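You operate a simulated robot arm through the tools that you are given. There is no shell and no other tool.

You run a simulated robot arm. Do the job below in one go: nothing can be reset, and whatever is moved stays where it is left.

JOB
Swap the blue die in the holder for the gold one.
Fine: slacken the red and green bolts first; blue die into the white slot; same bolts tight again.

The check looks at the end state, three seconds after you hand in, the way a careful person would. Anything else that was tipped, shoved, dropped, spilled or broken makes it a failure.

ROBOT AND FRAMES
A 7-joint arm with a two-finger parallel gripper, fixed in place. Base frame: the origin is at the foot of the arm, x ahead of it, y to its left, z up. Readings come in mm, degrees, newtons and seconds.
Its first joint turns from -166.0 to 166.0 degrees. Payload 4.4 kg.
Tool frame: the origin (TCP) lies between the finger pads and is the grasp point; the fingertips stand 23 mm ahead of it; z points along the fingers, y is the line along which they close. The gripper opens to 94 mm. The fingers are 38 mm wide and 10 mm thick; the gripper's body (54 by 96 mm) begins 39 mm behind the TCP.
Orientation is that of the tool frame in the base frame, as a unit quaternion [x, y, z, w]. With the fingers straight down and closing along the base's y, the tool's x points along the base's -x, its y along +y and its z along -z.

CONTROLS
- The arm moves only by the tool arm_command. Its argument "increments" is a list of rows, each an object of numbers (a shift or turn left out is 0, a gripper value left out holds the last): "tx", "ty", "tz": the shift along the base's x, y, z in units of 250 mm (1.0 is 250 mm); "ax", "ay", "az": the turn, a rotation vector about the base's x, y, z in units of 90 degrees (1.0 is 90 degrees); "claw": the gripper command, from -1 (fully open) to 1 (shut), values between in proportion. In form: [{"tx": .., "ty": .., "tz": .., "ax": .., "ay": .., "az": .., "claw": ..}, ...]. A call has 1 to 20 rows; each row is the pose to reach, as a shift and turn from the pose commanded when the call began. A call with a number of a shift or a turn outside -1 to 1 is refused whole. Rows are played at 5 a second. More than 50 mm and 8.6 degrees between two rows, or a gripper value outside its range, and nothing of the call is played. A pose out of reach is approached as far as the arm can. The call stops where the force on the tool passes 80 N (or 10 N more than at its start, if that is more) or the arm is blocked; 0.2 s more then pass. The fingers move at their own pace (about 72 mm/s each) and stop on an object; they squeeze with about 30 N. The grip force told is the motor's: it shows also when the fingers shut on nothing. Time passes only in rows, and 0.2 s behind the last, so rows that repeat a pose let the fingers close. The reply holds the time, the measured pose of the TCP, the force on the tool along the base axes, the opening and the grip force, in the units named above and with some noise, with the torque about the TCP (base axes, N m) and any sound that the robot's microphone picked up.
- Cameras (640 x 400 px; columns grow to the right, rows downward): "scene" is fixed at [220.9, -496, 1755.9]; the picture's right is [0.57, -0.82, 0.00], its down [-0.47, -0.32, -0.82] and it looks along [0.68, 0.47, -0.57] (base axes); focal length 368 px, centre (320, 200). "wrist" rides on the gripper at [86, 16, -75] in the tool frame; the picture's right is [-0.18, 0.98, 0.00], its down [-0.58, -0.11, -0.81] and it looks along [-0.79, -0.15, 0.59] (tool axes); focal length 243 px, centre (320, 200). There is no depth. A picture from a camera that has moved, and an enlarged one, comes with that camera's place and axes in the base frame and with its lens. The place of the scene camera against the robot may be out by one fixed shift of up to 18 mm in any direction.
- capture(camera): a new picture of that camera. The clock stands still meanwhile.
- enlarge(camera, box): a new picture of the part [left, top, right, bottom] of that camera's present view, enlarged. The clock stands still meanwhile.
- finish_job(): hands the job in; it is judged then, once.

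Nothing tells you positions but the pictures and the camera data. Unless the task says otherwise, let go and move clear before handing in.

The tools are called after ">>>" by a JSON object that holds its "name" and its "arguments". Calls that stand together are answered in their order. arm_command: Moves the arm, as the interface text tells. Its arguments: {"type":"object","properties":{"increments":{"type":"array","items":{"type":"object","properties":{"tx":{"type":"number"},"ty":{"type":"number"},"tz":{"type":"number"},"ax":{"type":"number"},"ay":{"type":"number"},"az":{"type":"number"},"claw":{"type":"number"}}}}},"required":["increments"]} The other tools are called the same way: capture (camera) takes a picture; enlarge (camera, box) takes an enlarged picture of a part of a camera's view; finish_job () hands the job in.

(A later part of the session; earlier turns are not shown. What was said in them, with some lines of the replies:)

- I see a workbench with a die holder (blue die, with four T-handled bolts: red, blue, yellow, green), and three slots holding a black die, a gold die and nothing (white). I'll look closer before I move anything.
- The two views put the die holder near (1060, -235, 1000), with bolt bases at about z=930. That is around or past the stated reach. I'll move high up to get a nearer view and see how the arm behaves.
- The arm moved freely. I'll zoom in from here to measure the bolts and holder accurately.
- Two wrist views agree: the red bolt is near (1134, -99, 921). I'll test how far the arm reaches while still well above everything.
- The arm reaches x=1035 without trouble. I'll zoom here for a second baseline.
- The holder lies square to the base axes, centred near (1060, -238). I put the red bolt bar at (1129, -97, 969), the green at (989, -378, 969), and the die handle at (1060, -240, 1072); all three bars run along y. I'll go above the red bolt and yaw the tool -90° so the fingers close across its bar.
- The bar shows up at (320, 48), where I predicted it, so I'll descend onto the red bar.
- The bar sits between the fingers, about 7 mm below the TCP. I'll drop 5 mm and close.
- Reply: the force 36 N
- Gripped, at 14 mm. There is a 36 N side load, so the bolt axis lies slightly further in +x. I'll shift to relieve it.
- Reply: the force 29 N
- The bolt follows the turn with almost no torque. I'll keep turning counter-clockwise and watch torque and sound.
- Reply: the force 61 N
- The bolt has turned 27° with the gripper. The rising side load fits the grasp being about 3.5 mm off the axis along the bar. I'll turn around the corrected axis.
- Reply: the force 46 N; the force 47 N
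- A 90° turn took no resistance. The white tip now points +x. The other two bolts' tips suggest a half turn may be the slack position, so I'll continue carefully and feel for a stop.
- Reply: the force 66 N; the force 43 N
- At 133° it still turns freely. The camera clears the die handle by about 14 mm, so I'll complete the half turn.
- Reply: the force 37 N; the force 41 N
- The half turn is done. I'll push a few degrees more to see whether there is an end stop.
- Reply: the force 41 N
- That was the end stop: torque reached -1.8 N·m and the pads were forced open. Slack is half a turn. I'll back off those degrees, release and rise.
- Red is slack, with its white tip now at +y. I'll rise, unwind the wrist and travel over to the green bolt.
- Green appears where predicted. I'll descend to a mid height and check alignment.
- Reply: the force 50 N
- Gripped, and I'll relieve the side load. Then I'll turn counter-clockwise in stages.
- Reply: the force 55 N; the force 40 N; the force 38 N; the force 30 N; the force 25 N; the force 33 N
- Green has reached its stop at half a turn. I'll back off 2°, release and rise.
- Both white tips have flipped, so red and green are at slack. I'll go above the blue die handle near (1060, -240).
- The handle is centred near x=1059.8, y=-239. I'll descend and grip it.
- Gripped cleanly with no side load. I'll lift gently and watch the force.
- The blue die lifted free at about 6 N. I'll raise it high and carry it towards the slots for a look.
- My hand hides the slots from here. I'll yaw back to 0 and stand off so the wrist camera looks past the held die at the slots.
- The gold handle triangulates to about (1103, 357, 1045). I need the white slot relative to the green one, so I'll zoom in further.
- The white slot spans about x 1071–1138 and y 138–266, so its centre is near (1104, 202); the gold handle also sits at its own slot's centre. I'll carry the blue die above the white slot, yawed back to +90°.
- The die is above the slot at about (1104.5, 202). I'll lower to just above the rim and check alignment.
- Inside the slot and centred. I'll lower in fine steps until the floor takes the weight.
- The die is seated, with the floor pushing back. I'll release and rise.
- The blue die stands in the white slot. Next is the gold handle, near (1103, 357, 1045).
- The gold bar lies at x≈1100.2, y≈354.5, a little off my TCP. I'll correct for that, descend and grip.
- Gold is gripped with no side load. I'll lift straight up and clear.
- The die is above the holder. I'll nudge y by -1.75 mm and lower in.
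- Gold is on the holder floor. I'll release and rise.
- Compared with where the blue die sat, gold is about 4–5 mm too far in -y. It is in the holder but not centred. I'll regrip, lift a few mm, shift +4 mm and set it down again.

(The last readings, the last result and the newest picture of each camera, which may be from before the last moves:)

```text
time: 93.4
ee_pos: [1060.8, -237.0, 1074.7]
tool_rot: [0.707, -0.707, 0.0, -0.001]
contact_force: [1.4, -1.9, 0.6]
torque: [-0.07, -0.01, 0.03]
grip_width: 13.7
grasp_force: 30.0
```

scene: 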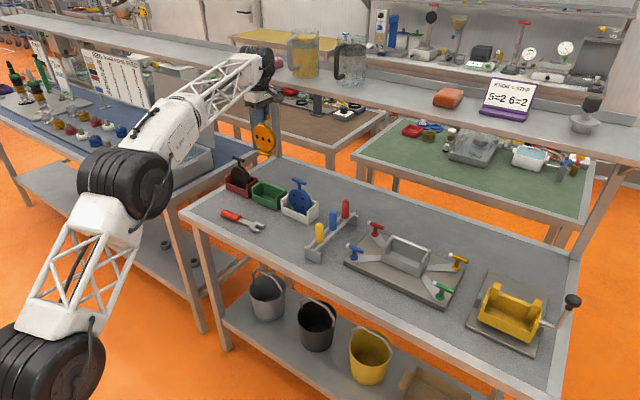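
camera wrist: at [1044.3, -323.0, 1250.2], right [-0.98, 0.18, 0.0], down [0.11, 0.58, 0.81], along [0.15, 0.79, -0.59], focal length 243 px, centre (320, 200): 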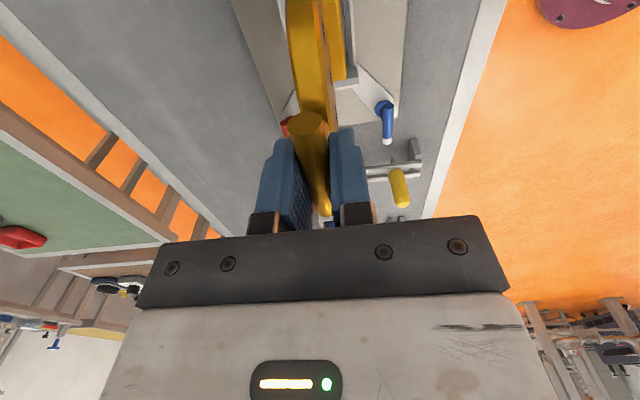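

>>> {"name": "arm_command", "arguments": {"increments": [{"tz": -0.002}, {"tz": -0.003}, {"tz": -0.003}]}}

>>> {"name": "arm_command", "arguments": {"increments": [{"claw": -0.3}, {"claw": -0.3}, {"claw": -1}, {"claw": -1}, {"claw": -1}, {"claw": -1}, {"tz": 0.1}, {"tz": 0.25}, {"tz": 0.4}, {"tz": 0.4}]}}

>>> {"name": "enlarge", "arguments": {"camera": "scene", "box": [330, 200, 490, 310]}}

>>> {"name": "enlarge", "arguments": {"camera": "wrist", "box": [220, 0, 420, 125]}}

>>> {"name": "enlarge", "arguments": {"camera": "scene", "box": [262, 150, 342, 220]}}

```text
time: 94.2
ee_pos: [1061.6, -237.3, 1075.6]
tool_rot: [0.707, -0.707, 0.001, -0.001]
contact_force: [3.1, 1.9, 11.4]
torque: [0.35, -0.05, 0.0]
grip_width: 13.9
grasp_force: 30.5
```

```text
time: 96.4
ee_pos: [1059.5, -236.9, 1174.7]
tool_rot: [0.708, -0.707, 0.0, 0.0]
contact_force: [1.0, 0.8, 0.8]
torque: [0.01, 0.01, -0.03]
grip_width: 94.2
grasp_force: 0.1
```

```text
3.64 times, centred on (410, 255) of scene
camera zoom: at [220.9, -496.0, 1755.9], right [0.57, -0.82, 0.0], down [-0.47, -0.32, -0.82], along [0.68, 0.47, -0.57], focal length 1339 px, centre (-7, 0)
```

zoom: 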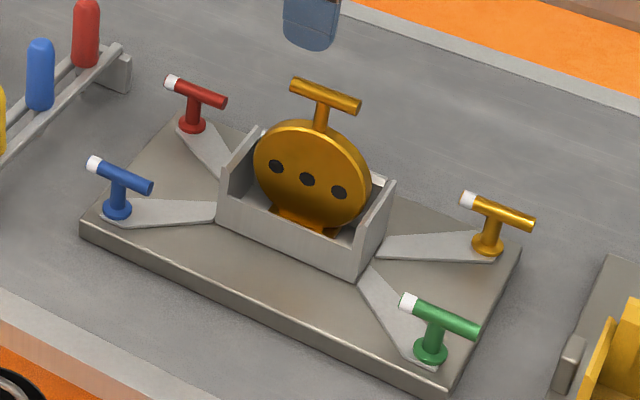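

```text
3.20 times, centred on (320, 62) of wrist
camera zoom: at [1044.6, -323.1, 1249.3], right [-0.98, 0.18, 0.0], down [0.11, 0.58, 0.81], along [0.15, 0.79, -0.59], focal length 776 px, centre (320, 640)
```

zoom: 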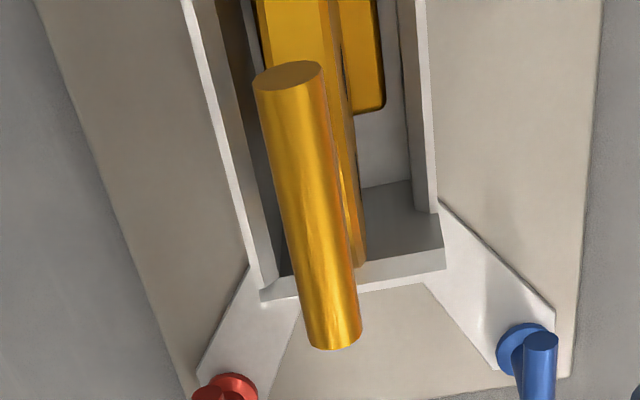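

```text
5.71 times, centred on (302, 185) of scene
camera zoom: at [220.9, -496.0, 1755.9], right [0.57, -0.82, 0.0], down [-0.47, -0.32, -0.82], along [0.68, 0.47, -0.57], focal length 2104 px, centre (423, 286)
```

zoom: 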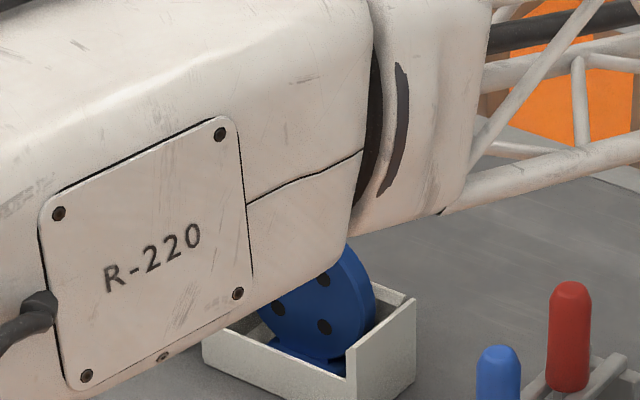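

The gold die now matches where blue sat. Next I'll tighten: red bolt first, gripping on its axis at (1130.2, -99.6).

>>> {"name": "arm_command", "arguments": {"increments": [{"tx": 0.07, "ty": 0.14}, {"tx": 0.14, "ty": 0.28}, {"tx": 0.21, "ty": 0.42}, {"tx": 0.279, "ty": 0.55}, {"tx": 0.279, "ty": 0.55}, {"tx": 0.279, "ty": 0.55, "tz": -0.18}, {"tx": 0.279, "ty": 0.55, "tz": -0.36}, {"tx": 0.279, "ty": 0.55, "tz": -0.5}, {"tx": 0.279, "ty": 0.55, "tz": -0.5}]}}

>>> {"name": "enlarge", "arguments": {"camera": "wrist", "box": [220, 0, 420, 125]}}

>>> {"name": "arm_command", "arguments": {"increments": [{"tz": 0}]}}

```text
time: 98.4
ee_pos: [1130.0, -98.1, 1049.4]
tool_rot: [-0.707, 0.707, 0.001, 0.0]
contact_force: [-0.3, -0.1, -0.8]
torque: [0.01, 0.02, 0.01]
grip_width: 94.2
grasp_force: 0.0
```

```text
3.20 times, centred on (320, 62) of wrist
camera zoom: at [1114.3, -184.7, 1123.7], right [-0.98, 0.18, 0.0], down [0.11, 0.58, 0.81], along [0.15, 0.79, -0.59], focal length 776 px, centre (320, 640)
```

zoom: 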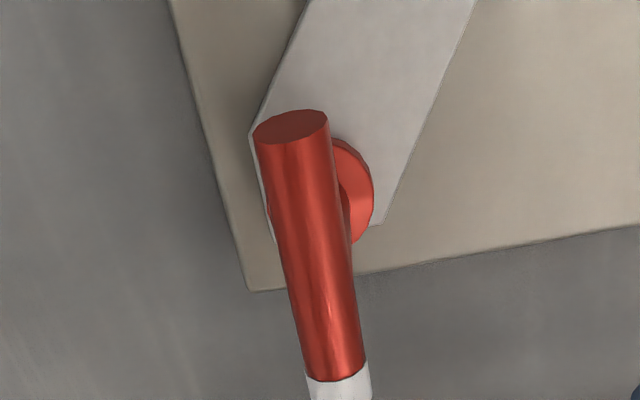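

```text
time: 98.8
ee_pos: [1129.5, -97.8, 1049.3]
tool_rot: [-0.707, 0.707, 0.0, -0.001]
contact_force: [-0.1, -0.1, 0.4]
torque: [-0.01, -0.01, -0.02]
grip_width: 94.1
grasp_force: 0.0
```

>>> {"name": "arm_command", "arguments": {"increments": [{"ty": -0.006, "tz": -0.12}, {"ty": -0.006, "tz": -0.24}, {"ty": -0.006, "tz": -0.318}, {"ty": -0.006, "tz": -0.318}, {"ty": -0.006, "tz": -0.318, "claw": 1}, {"ty": -0.006, "tz": -0.318, "claw": 1}, {"ty": -0.006, "tz": -0.318, "claw": 1}, {"ty": -0.006, "tz": -0.318, "claw": 1}, {"ty": -0.006, "tz": -0.318, "claw": 1}]}}

```text
time: 100.8
ee_pos: [1128.7, -101.0, 969.8]
tool_rot: [0.707, -0.707, -0.001, 0.0]
contact_force: [17.7, -0.7, -2.7]
torque: [0.1, -0.16, -0.04]
grip_width: 13.9
grasp_force: 45.1
```

>>> {"name": "arm_command", "arguments": {"increments": [{"tx": 0.002, "az": 0}, {"tx": 0.002, "az": -0.07}, {"tx": 0.002, "az": -0.14}, {"tx": 0.002, "az": -0.21}, {"tx": 0.002, "az": -0.28}, {"tx": 0.002, "az": -0.35}, {"tx": 0.002, "az": -0.35}]}}

```text
time: 102.4
ee_pos: [1128.7, -99.4, 971.4]
tool_rot: [-0.488, 0.873, 0.0, -0.001]
contact_force: [-62.5, 18.0, 13.5]
torque: [0.83, 0.23, 0.02]
grip_width: 13.9
grasp_force: 44.7
```

>>> {"name": "arm_command", "arguments": {"increments": [{"tx": -0.006, "ty": 0.002}, {"tx": -0.006, "ty": 0.002}]}}

>>> {"name": "arm_command", "arguments": {"increments": [{"az": -0.07}, {"az": -0.14}, {"az": -0.21}, {"az": -0.28}, {"az": -0.28}]}}

```text
time: 103.0
ee_pos: [1129.0, -99.5, 970.4]
tool_rot: [-0.489, 0.872, -0.001, 0.001]
contact_force: [2.7, 10.5, 3.0]
torque: [-0.82, 0.62, 0.03]
grip_width: 13.9
grasp_force: 44.8
```

```text
time: 104.2
ee_pos: [1129.7, -99.1, 969.8]
tool_rot: [-0.287, 0.958, 0.0, 0.001]
contact_force: [9.3, 11.4, 9.2]
torque: [0.37, -0.36, 0.0]
grip_width: 13.9
grasp_force: 44.3
```

>>> {"name": "arm_command", "arguments": {"increments": [{"ty": 0.001, "az": -0.07}, {"ty": 0.001, "az": -0.14}, {"ty": 0.001, "az": -0.21}, {"ty": 0.001, "az": -0.28}, {"ty": 0.001, "az": -0.35}, {"ty": 0.001, "az": -0.35}]}}

```text
time: 105.6
ee_pos: [1128.6, -100.5, 970.4]
tool_rot: [-0.016, 1.0, 0.001, 0.0]
contact_force: [20.0, 15.6, 16.9]
torque: [0.19, -1.06, -0.05]
grip_width: 14.0
grasp_force: 45.0
```

>>> {"name": "arm_command", "arguments": {"increments": [{"tx": 0.002, "ty": 0.002, "tz": 0.001, "az": -0.07}, {"tx": 0.002, "ty": 0.002, "tz": 0.001, "az": -0.14}, {"tx": 0.002, "ty": 0.002, "tz": 0.001, "az": -0.21}, {"tx": 0.002, "ty": 0.002, "tz": 0.001, "az": -0.28}, {"tx": 0.002, "ty": 0.002, "tz": 0.001, "az": -0.35}, {"tx": 0.002, "ty": 0.002, "tz": 0.001, "az": -0.35}]}}

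```text
time: 107.0
ee_pos: [1129.3, -98.6, 970.8]
tool_rot: [0.256, 0.967, -0.001, 0.001]
contact_force: [11.2, -1.3, 20.3]
torque: [0.16, 0.26, 0.01]
grip_width: 14.0
grasp_force: 45.1
```

>>> {"name": "arm_command", "arguments": {"increments": [{"tx": 0.001, "tz": 0.001, "az": -0.07}, {"tx": 0.001, "tz": 0.001, "az": -0.14}, {"tx": 0.001, "tz": 0.001, "az": -0.21}, {"tx": 0.001, "tz": 0.001, "az": -0.28}, {"tx": 0.001, "tz": 0.001, "az": -0.35}, {"tx": 0.001, "tz": 0.001, "az": -0.35}]}}

```text
time: 108.4
ee_pos: [1129.3, -98.3, 970.0]
tool_rot: [0.509, 0.861, 0.001, -0.001]
contact_force: [4.9, 6.1, 12.6]
torque: [0.33, 0.13, -0.02]
grip_width: 14.1
grasp_force: 45.1
```

>>> {"name": "arm_command", "arguments": {"increments": [{"az": -0.07}, {"az": -0.14}, {"az": -0.21}, {"az": -0.28}, {"az": -0.32}, {"az": -0.32}]}}

>>> {"name": "arm_command", "arguments": {"increments": [{"az": -0.03}, {"az": -0.05}, {"az": -0.05}]}}

```text
time: 109.8
ee_pos: [1129.7, -98.4, 969.2]
tool_rot: [0.707, 0.707, 0.001, 0.001]
contact_force: [38.4, 13.9, 5.9]
torque: [-0.05, -0.34, 0.05]
grip_width: 13.8
grasp_force: 45.1
```

```text
time: 110.6
ee_pos: [1130.0, -99.1, 970.0]
tool_rot: [0.734, 0.679, -0.001, 0.0]
contact_force: [21.0, 12.1, 12.8]
torque: [-0.05, -0.04, 1.77]
grip_width: 16.3
grasp_force: 45.3
```

Torque of +1.77 N·m against the stop, so red is tight. I'll release while still loaded so it stays home, then rise.

>>> {"name": "arm_command", "arguments": {"increments": [{"claw": -1}, {"claw": -1}, {"claw": -1}, {"claw": -1}, {"claw": -1}, {"az": 0.05}, {"az": 0.05, "tz": 0.15}, {"az": 0.05, "tz": 0.3}, {"az": 0.05, "tz": 0.32}]}}

>>> {"name": "enlarge", "arguments": {"camera": "wrist", "box": [220, 0, 420, 125]}}

>>> {"name": "enlarge", "arguments": {"camera": "scene", "box": [330, 200, 490, 310]}}

```text
time: 112.6
ee_pos: [1129.4, -101.6, 1049.1]
tool_rot: [0.707, 0.707, 0.0, 0.0]
contact_force: [-1.0, 0.3, -0.4]
torque: [0.01, -0.01, -0.03]
grip_width: 94.2
grasp_force: 0.1
```

```text
3.20 times, centred on (320, 62) of wrist
camera zoom: at [1145.6, -13.2, 1124.6], right [0.98, -0.18, 0.0], down [-0.11, -0.58, 0.81], along [-0.15, -0.79, -0.59], focal length 776 px, centre (320, 640)
```

zoom: 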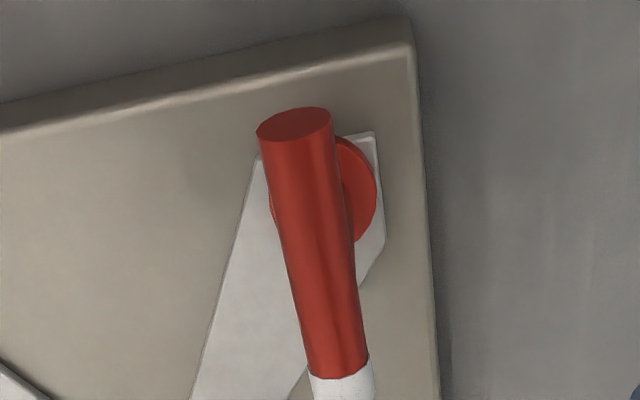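

```text
3.64 times, centred on (410, 255) of scene
camera zoom: at [220.9, -496.0, 1755.9], right [0.57, -0.82, 0.0], down [-0.47, -0.32, -0.82], along [0.68, 0.47, -0.57], focal length 1339 px, centre (-7, 0)
```

zoom: 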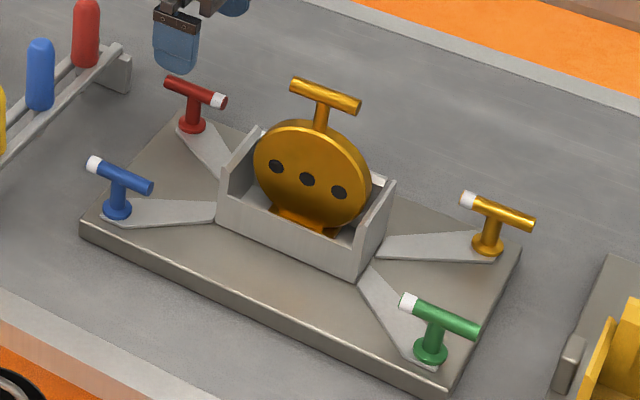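

Red is back exactly as it was. Now the green bolt: I'll rise, travel over and yaw back to +90°.

>>> {"name": "arm_command", "arguments": {"increments": [{"tz": 0.2}, {"tz": 0.4}, {"tz": 0.5, "tx": -0.03, "ty": -0.06, "az": 0.09}, {"tz": 0.5, "tx": -0.06, "ty": -0.12, "az": 0.18}, {"tz": 0.5, "tx": -0.09, "ty": -0.18, "az": 0.27}, {"tz": 0.5, "tx": -0.12, "ty": -0.24, "az": 0.36}, {"tz": 0.5, "tx": -0.15, "ty": -0.3, "az": 0.45}, {"tz": 0.5, "tx": -0.18, "ty": -0.36, "az": 0.54}, {"tz": 0.5, "tx": -0.21, "ty": -0.42, "az": 0.63}, {"tz": 0.5, "tx": -0.24, "ty": -0.48, "az": 0.72}, {"tz": 0.5, "tx": -0.27, "ty": -0.54, "az": 0.81}, {"tz": 0.5, "tx": -0.3, "ty": -0.6, "az": 0.9}, {"tz": 0.5, "tx": -0.33, "ty": -0.66, "az": 0.98}, {"tz": 0.5, "tx": -0.36, "ty": -0.72, "az": 1.0}]}}

>>> {"name": "arm_command", "arguments": {"increments": [{"tx": -0.03, "ty": -0.06, "az": 0.09}, {"tx": -0.06, "ty": -0.12, "az": 0.18}, {"tx": -0.09, "ty": -0.18, "az": 0.27}, {"tx": -0.12, "ty": -0.24, "az": 0.36}, {"tx": -0.15, "ty": -0.3, "az": 0.45}, {"tx": -0.18, "ty": -0.36, "az": 0.54}, {"tx": -0.201, "ty": -0.396, "az": 0.63}, {"tx": -0.201, "ty": -0.396, "az": 0.72}, {"tx": -0.201, "ty": -0.396, "az": 0.81}, {"tx": -0.201, "ty": -0.396, "az": 0.9}, {"tx": -0.201, "ty": -0.396, "az": 0.98}, {"tx": -0.201, "ty": -0.396, "az": 1.0}, {"tx": -0.201, "ty": -0.396, "az": 1.0}]}}

>>> {"name": "arm_command", "arguments": {"increments": [{"tz": -0.18}, {"tz": -0.36}, {"tz": -0.5}, {"tz": -0.5}]}}

>>> {"name": "enlarge", "arguments": {"camera": "wrist", "box": [220, 0, 420, 125]}}

>>> {"name": "arm_command", "arguments": {"increments": [{"tz": 0}]}}

```text
time: 115.6
ee_pos: [1039.9, -278.6, 1175.1]
tool_rot: [-0.002, 1.0, 0.0, 0.0]
contact_force: [-0.2, -0.4, 0.1]
torque: [0.0, 0.0, 0.0]
grip_width: 94.0
grasp_force: 0.1
```

```text
time: 118.4
ee_pos: [990.2, -379.3, 1174.4]
tool_rot: [0.708, -0.706, 0.0, -0.001]
contact_force: [-0.3, 1.1, 0.3]
torque: [0.01, 0.01, -0.01]
grip_width: 93.9
grasp_force: 0.1
```

```text
time: 119.4
ee_pos: [989.0, -379.9, 1049.8]
tool_rot: [0.707, -0.707, 0.0, 0.0]
contact_force: [0.3, -1.0, -0.3]
torque: [0.02, -0.01, 0.0]
grip_width: 94.3
grasp_force: 0.0
```

```text
3.20 times, centred on (320, 62) of wrist
camera zoom: at [973.3, -465.6, 1124.2], right [-0.98, 0.18, 0.0], down [0.11, 0.58, 0.81], along [0.15, 0.79, -0.59], focal length 776 px, centre (320, 640)
```

zoom: 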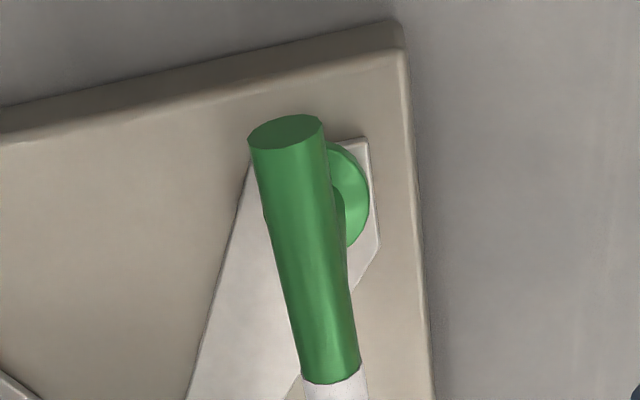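

```text
time: 119.8
ee_pos: [989.6, -379.5, 1050.5]
tool_rot: [0.707, -0.707, 0.001, 0.0]
contact_force: [0.5, -0.4, -0.5]
torque: [0.0, 0.05, 0.0]
grip_width: 93.9
grasp_force: 0.0
```

>>> {"name": "arm_command", "arguments": {"increments": [{"tx": 0.0055, "ty": -0.003, "tz": -0.12}, {"tx": 0.0055, "ty": -0.003, "tz": -0.24}, {"tx": 0.0055, "ty": -0.003, "tz": -0.32}, {"tx": 0.0055, "ty": -0.003, "tz": -0.32}, {"tx": 0.0055, "ty": -0.003, "tz": -0.32, "claw": 1}, {"tx": 0.0055, "ty": -0.003, "tz": -0.32, "claw": 1}, {"tx": 0.0055, "ty": -0.003, "tz": -0.32, "claw": 1}, {"tx": 0.0055, "ty": -0.003, "tz": -0.32, "claw": 1}, {"tx": 0.0055, "ty": -0.003, "tz": -0.32, "claw": 1}]}}

```text
time: 121.8
ee_pos: [990.3, -380.5, 969.6]
tool_rot: [-0.707, 0.707, 0.0, 0.0]
contact_force: [-23.9, 4.5, 2.7]
torque: [0.37, 0.13, -0.05]
grip_width: 13.9
grasp_force: 44.8
```

>>> {"name": "arm_command", "arguments": {"increments": [{"tx": -0.003}, {"tx": -0.003, "az": -0.07}, {"tx": -0.003, "az": -0.14}, {"tx": -0.003, "az": -0.21}, {"tx": -0.003, "az": -0.28}, {"tx": -0.003, "az": -0.28}]}}

```text
time: 123.2
ee_pos: [989.9, -379.7, 969.4]
tool_rot: [-0.536, 0.844, 0.0, 0.0]
contact_force: [6.2, -10.7, -14.6]
torque: [-0.25, -0.11, 0.0]
grip_width: 13.7
grasp_force: 44.8
```

>>> {"name": "arm_command", "arguments": {"increments": [{"ty": -0.001, "az": -0.07}, {"ty": -0.001, "az": -0.14}, {"ty": -0.001, "az": -0.21}, {"ty": -0.001, "az": -0.28}, {"ty": -0.001, "az": -0.35}, {"ty": -0.001, "az": -0.35}]}}

```text
time: 124.6
ee_pos: [989.7, -379.7, 968.9]
tool_rot: [-0.287, 0.958, 0.0, 0.0]
contact_force: [8.2, -8.2, -22.7]
torque: [0.25, -0.68, -0.04]
grip_width: 13.8
grasp_force: 44.6
```

>>> {"name": "arm_command", "arguments": {"increments": [{"tz": -0.002, "az": -0.07}, {"tz": -0.002, "az": -0.14}, {"tz": -0.002, "az": -0.21}, {"tz": -0.002, "az": -0.28}, {"tz": -0.002, "az": -0.35}, {"tz": -0.002, "az": -0.35}]}}

```text
time: 126.0
ee_pos: [989.3, -379.8, 968.8]
tool_rot: [-0.015, 1.0, 0.001, -0.001]
contact_force: [0.7, -24.2, -25.5]
torque: [-0.19, 0.87, -0.02]
grip_width: 13.8
grasp_force: 45.3
```

>>> {"name": "arm_command", "arguments": {"increments": [{"ty": -0.002, "tz": -0.002, "az": -0.07}, {"ty": -0.002, "tz": -0.002, "az": -0.14}, {"ty": -0.002, "tz": -0.002, "az": -0.21}, {"ty": -0.002, "tz": -0.002, "az": -0.28}, {"ty": -0.002, "tz": -0.002, "az": -0.35}, {"ty": -0.002, "tz": -0.002, "az": -0.35}]}}

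```text
time: 127.4
ee_pos: [989.9, -380.6, 968.4]
tool_rot: [0.257, 0.966, 0.001, 0.0]
contact_force: [-14.3, -18.5, -6.1]
torque: [0.44, 1.18, -0.08]
grip_width: 13.9
grasp_force: 44.8
```

>>> {"name": "arm_command", "arguments": {"increments": [{"tx": -0.001, "ty": -0.002, "az": -0.07}, {"tx": -0.001, "ty": -0.002, "az": -0.14}, {"tx": -0.001, "ty": -0.002, "az": -0.21}, {"tx": -0.001, "ty": -0.002, "az": -0.28}, {"tx": -0.001, "ty": -0.002, "az": -0.35}, {"tx": -0.001, "ty": -0.002, "az": -0.35}]}}

```text
time: 128.8
ee_pos: [989.7, -380.1, 970.5]
tool_rot: [0.509, 0.861, 0.0, 0.0]
contact_force: [-25.4, 7.0, -1.9]
torque: [1.1, 0.78, -0.07]
grip_width: 13.6
grasp_force: 45.6
```

>>> {"name": "arm_command", "arguments": {"increments": [{"tx": -0.002, "az": -0.07}, {"tx": -0.002, "az": -0.14}, {"tx": -0.002, "az": -0.21}, {"tx": -0.002, "az": -0.28}, {"tx": -0.002, "az": -0.32}, {"tx": -0.002, "az": -0.32}]}}

>>> {"name": "arm_command", "arguments": {"increments": [{"az": -0.03}, {"az": -0.05}, {"az": -0.05}]}}

```text
time: 130.2
ee_pos: [990.1, -378.8, 968.5]
tool_rot: [0.707, 0.707, 0.0, 0.0]
contact_force: [20.2, 17.2, -4.1]
torque: [-0.63, -0.12, -0.04]
grip_width: 13.8
grasp_force: 45.1
```

```text
time: 131.0
ee_pos: [990.1, -380.0, 968.7]
tool_rot: [0.734, 0.679, 0.0, 0.001]
contact_force: [25.6, 17.8, 0.1]
torque: [-0.03, -0.07, 1.75]
grip_width: 16.6
grasp_force: 45.3
```

Green is against its tight stop with the same +1.75 N·m. I'll release and rise clear.

>>> {"name": "arm_command", "arguments": {"increments": [{"claw": -1}, {"claw": -1}, {"claw": -1}, {"claw": -1}, {"claw": -1}, {"az": 0.05}, {"az": 0.05, "tz": 0.15}, {"az": 0.05, "tz": 0.3}, {"az": 0.05, "tz": 0.45}, {"az": 0.05, "tz": 0.6}, {"az": 0.05, "tz": 0.75}, {"az": 0.05, "tz": 0.9}]}}

>>> {"name": "arm_command", "arguments": {"increments": [{"tx": -0.15, "tz": 0.1}, {"tx": -0.3, "tz": 0.2}, {"tx": -0.45, "tz": 0.3}, {"tx": -0.6, "tz": 0.4}, {"tx": -0.75, "tz": 0.5}, {"tx": -0.75, "tz": 0.5}]}}

>>> {"name": "capture", "arguments": {"camera": "scene"}}

>>> {"name": "enlarge", "arguments": {"camera": "scene", "box": [330, 200, 490, 310]}}

>>> {"name": "enlarge", "arguments": {"camera": "scene", "box": [200, 140, 360, 260]}}

```text
time: 133.6
ee_pos: [989.9, -380.1, 1190.8]
tool_rot: [0.707, 0.707, 0.0, 0.0]
contact_force: [-0.1, -0.4, -0.8]
torque: [0.01, 0.01, 0.0]
grip_width: 94.4
grasp_force: 0.0
```

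```text
time: 135.0
ee_pos: [801.5, -381.5, 1316.7]
tool_rot: [0.706, 0.708, 0.0, 0.0]
contact_force: [-0.1, 0.3, 0.5]
torque: [0.0, 0.03, 0.0]
grip_width: 93.8
grasp_force: 0.0
```

```text
taken
```

scene: 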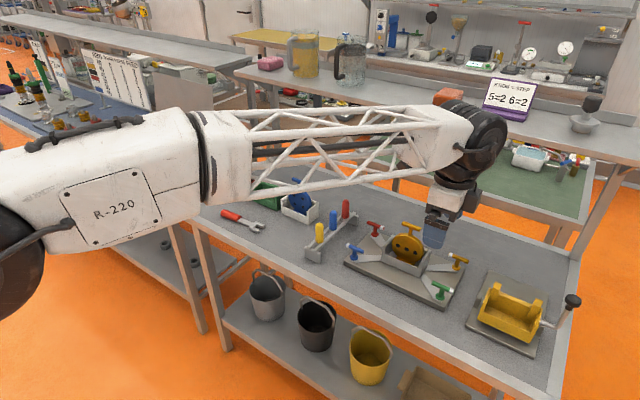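

```text
3.64 times, centred on (410, 255) of scene
camera zoom: at [220.9, -496.0, 1755.9], right [0.57, -0.82, 0.0], down [-0.47, -0.32, -0.82], along [0.68, 0.47, -0.57], focal length 1339 px, centre (-7, 0)
```

zoom: 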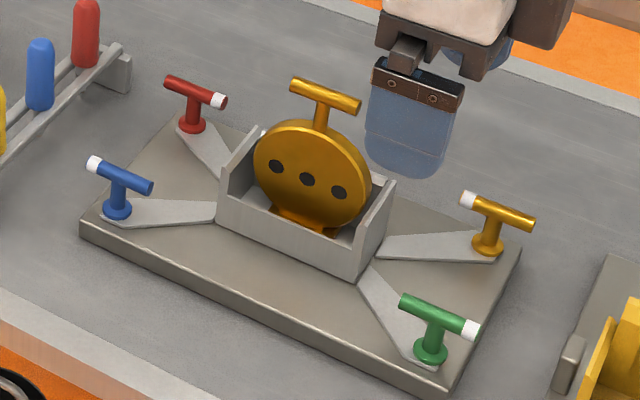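

```text
3.33 times, centred on (280, 200) of scene
camera zoom: at [220.9, -496.0, 1755.9], right [0.57, -0.82, 0.0], down [-0.47, -0.32, -0.82], along [0.68, 0.47, -0.57], focal length 1227 px, centre (453, 200)
```

zoom: 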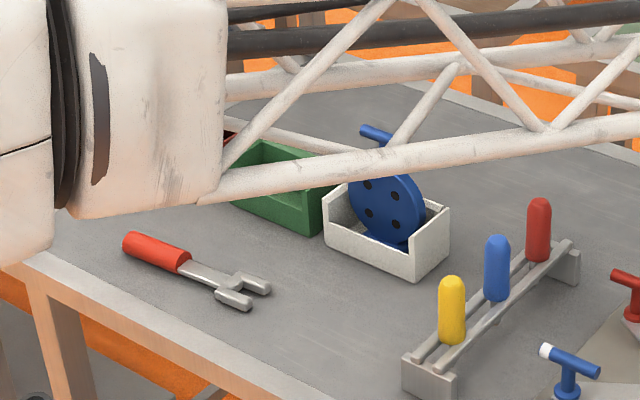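

Gold is in the holder with the red and green tips back where they started, and blue stands in the white slot. I'll go back near the start pose for a last unobstructed look.

>>> {"name": "arm_command", "arguments": {"increments": [{"tz": 0.1, "ty": 0.1}, {"tz": 0.2, "ty": 0.25}, {"tz": 0.26, "ty": 0.4}, {"tz": 0.26, "ty": 0.55}, {"tz": 0.26, "ty": 0.7}, {"tz": 0.26, "ty": 0.85}, {"tz": 0.26, "ty": 1.0}]}}

>>> {"name": "arm_command", "arguments": {"increments": [{"ty": 0.15}, {"ty": 0.3}, {"ty": 0.45}, {"ty": 0.6}, {"ty": 0.75}, {"ty": 0.83}, {"ty": 0.83}]}}

>>> {"name": "capture", "arguments": {"camera": "scene"}}

>>> {"name": "enlarge", "arguments": {"camera": "scene", "box": [200, 140, 360, 260]}}

```text
time: 136.6
ee_pos: [801.7, -129.9, 1381.5]
tool_rot: [0.707, 0.707, 0.001, -0.001]
contact_force: [0.4, 1.5, 0.3]
torque: [0.0, 0.04, -0.03]
grip_width: 94.1
grasp_force: 0.1
```

```text
time: 138.2
ee_pos: [802.6, 77.9, 1382.6]
tool_rot: [0.707, 0.707, 0.0, -0.001]
contact_force: [0.6, 0.6, -0.1]
torque: [-0.01, -0.02, 0.01]
grip_width: 93.9
grasp_force: 0.1
```

```text
taken
```

scene: 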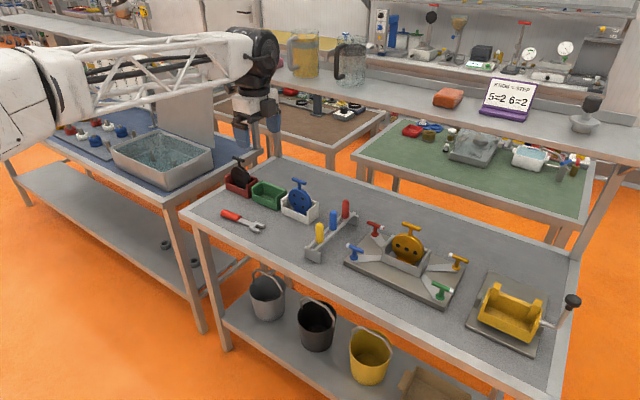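

```text
3.33 times, centred on (280, 200) of scene
camera zoom: at [220.9, -496.0, 1755.9], right [0.57, -0.82, 0.0], down [-0.47, -0.32, -0.82], along [0.68, 0.47, -0.57], focal length 1227 px, centre (453, 200)
```

zoom: 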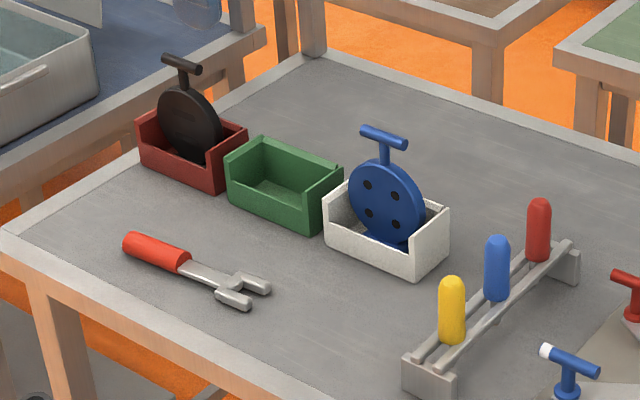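

The last look shows gold in the holder, blue in the white slot, red and green tight again, and nothing else disturbed. The arm is clear, so I'm handing in.

>>> {"name": "finish_job", "arguments": {}}

```text
The job is handed in.
```

The gold die is now in the holder, and the blue die stands in the white slot. I slackened the red and green bolts half a turn to their end stops before the swap. Afterwards I turned both back until they were tight against their stops, with their white tips where they started.

I had to set the gold die down twice. The first time it sat about 4–5 mm off centre, so I regripped it and moved it to match where the blue one had been.

In the final pictures, everything else on the bench looks as it did at the start, and the gripper is open and clear. I've handed the job in but haven't seen the check result.
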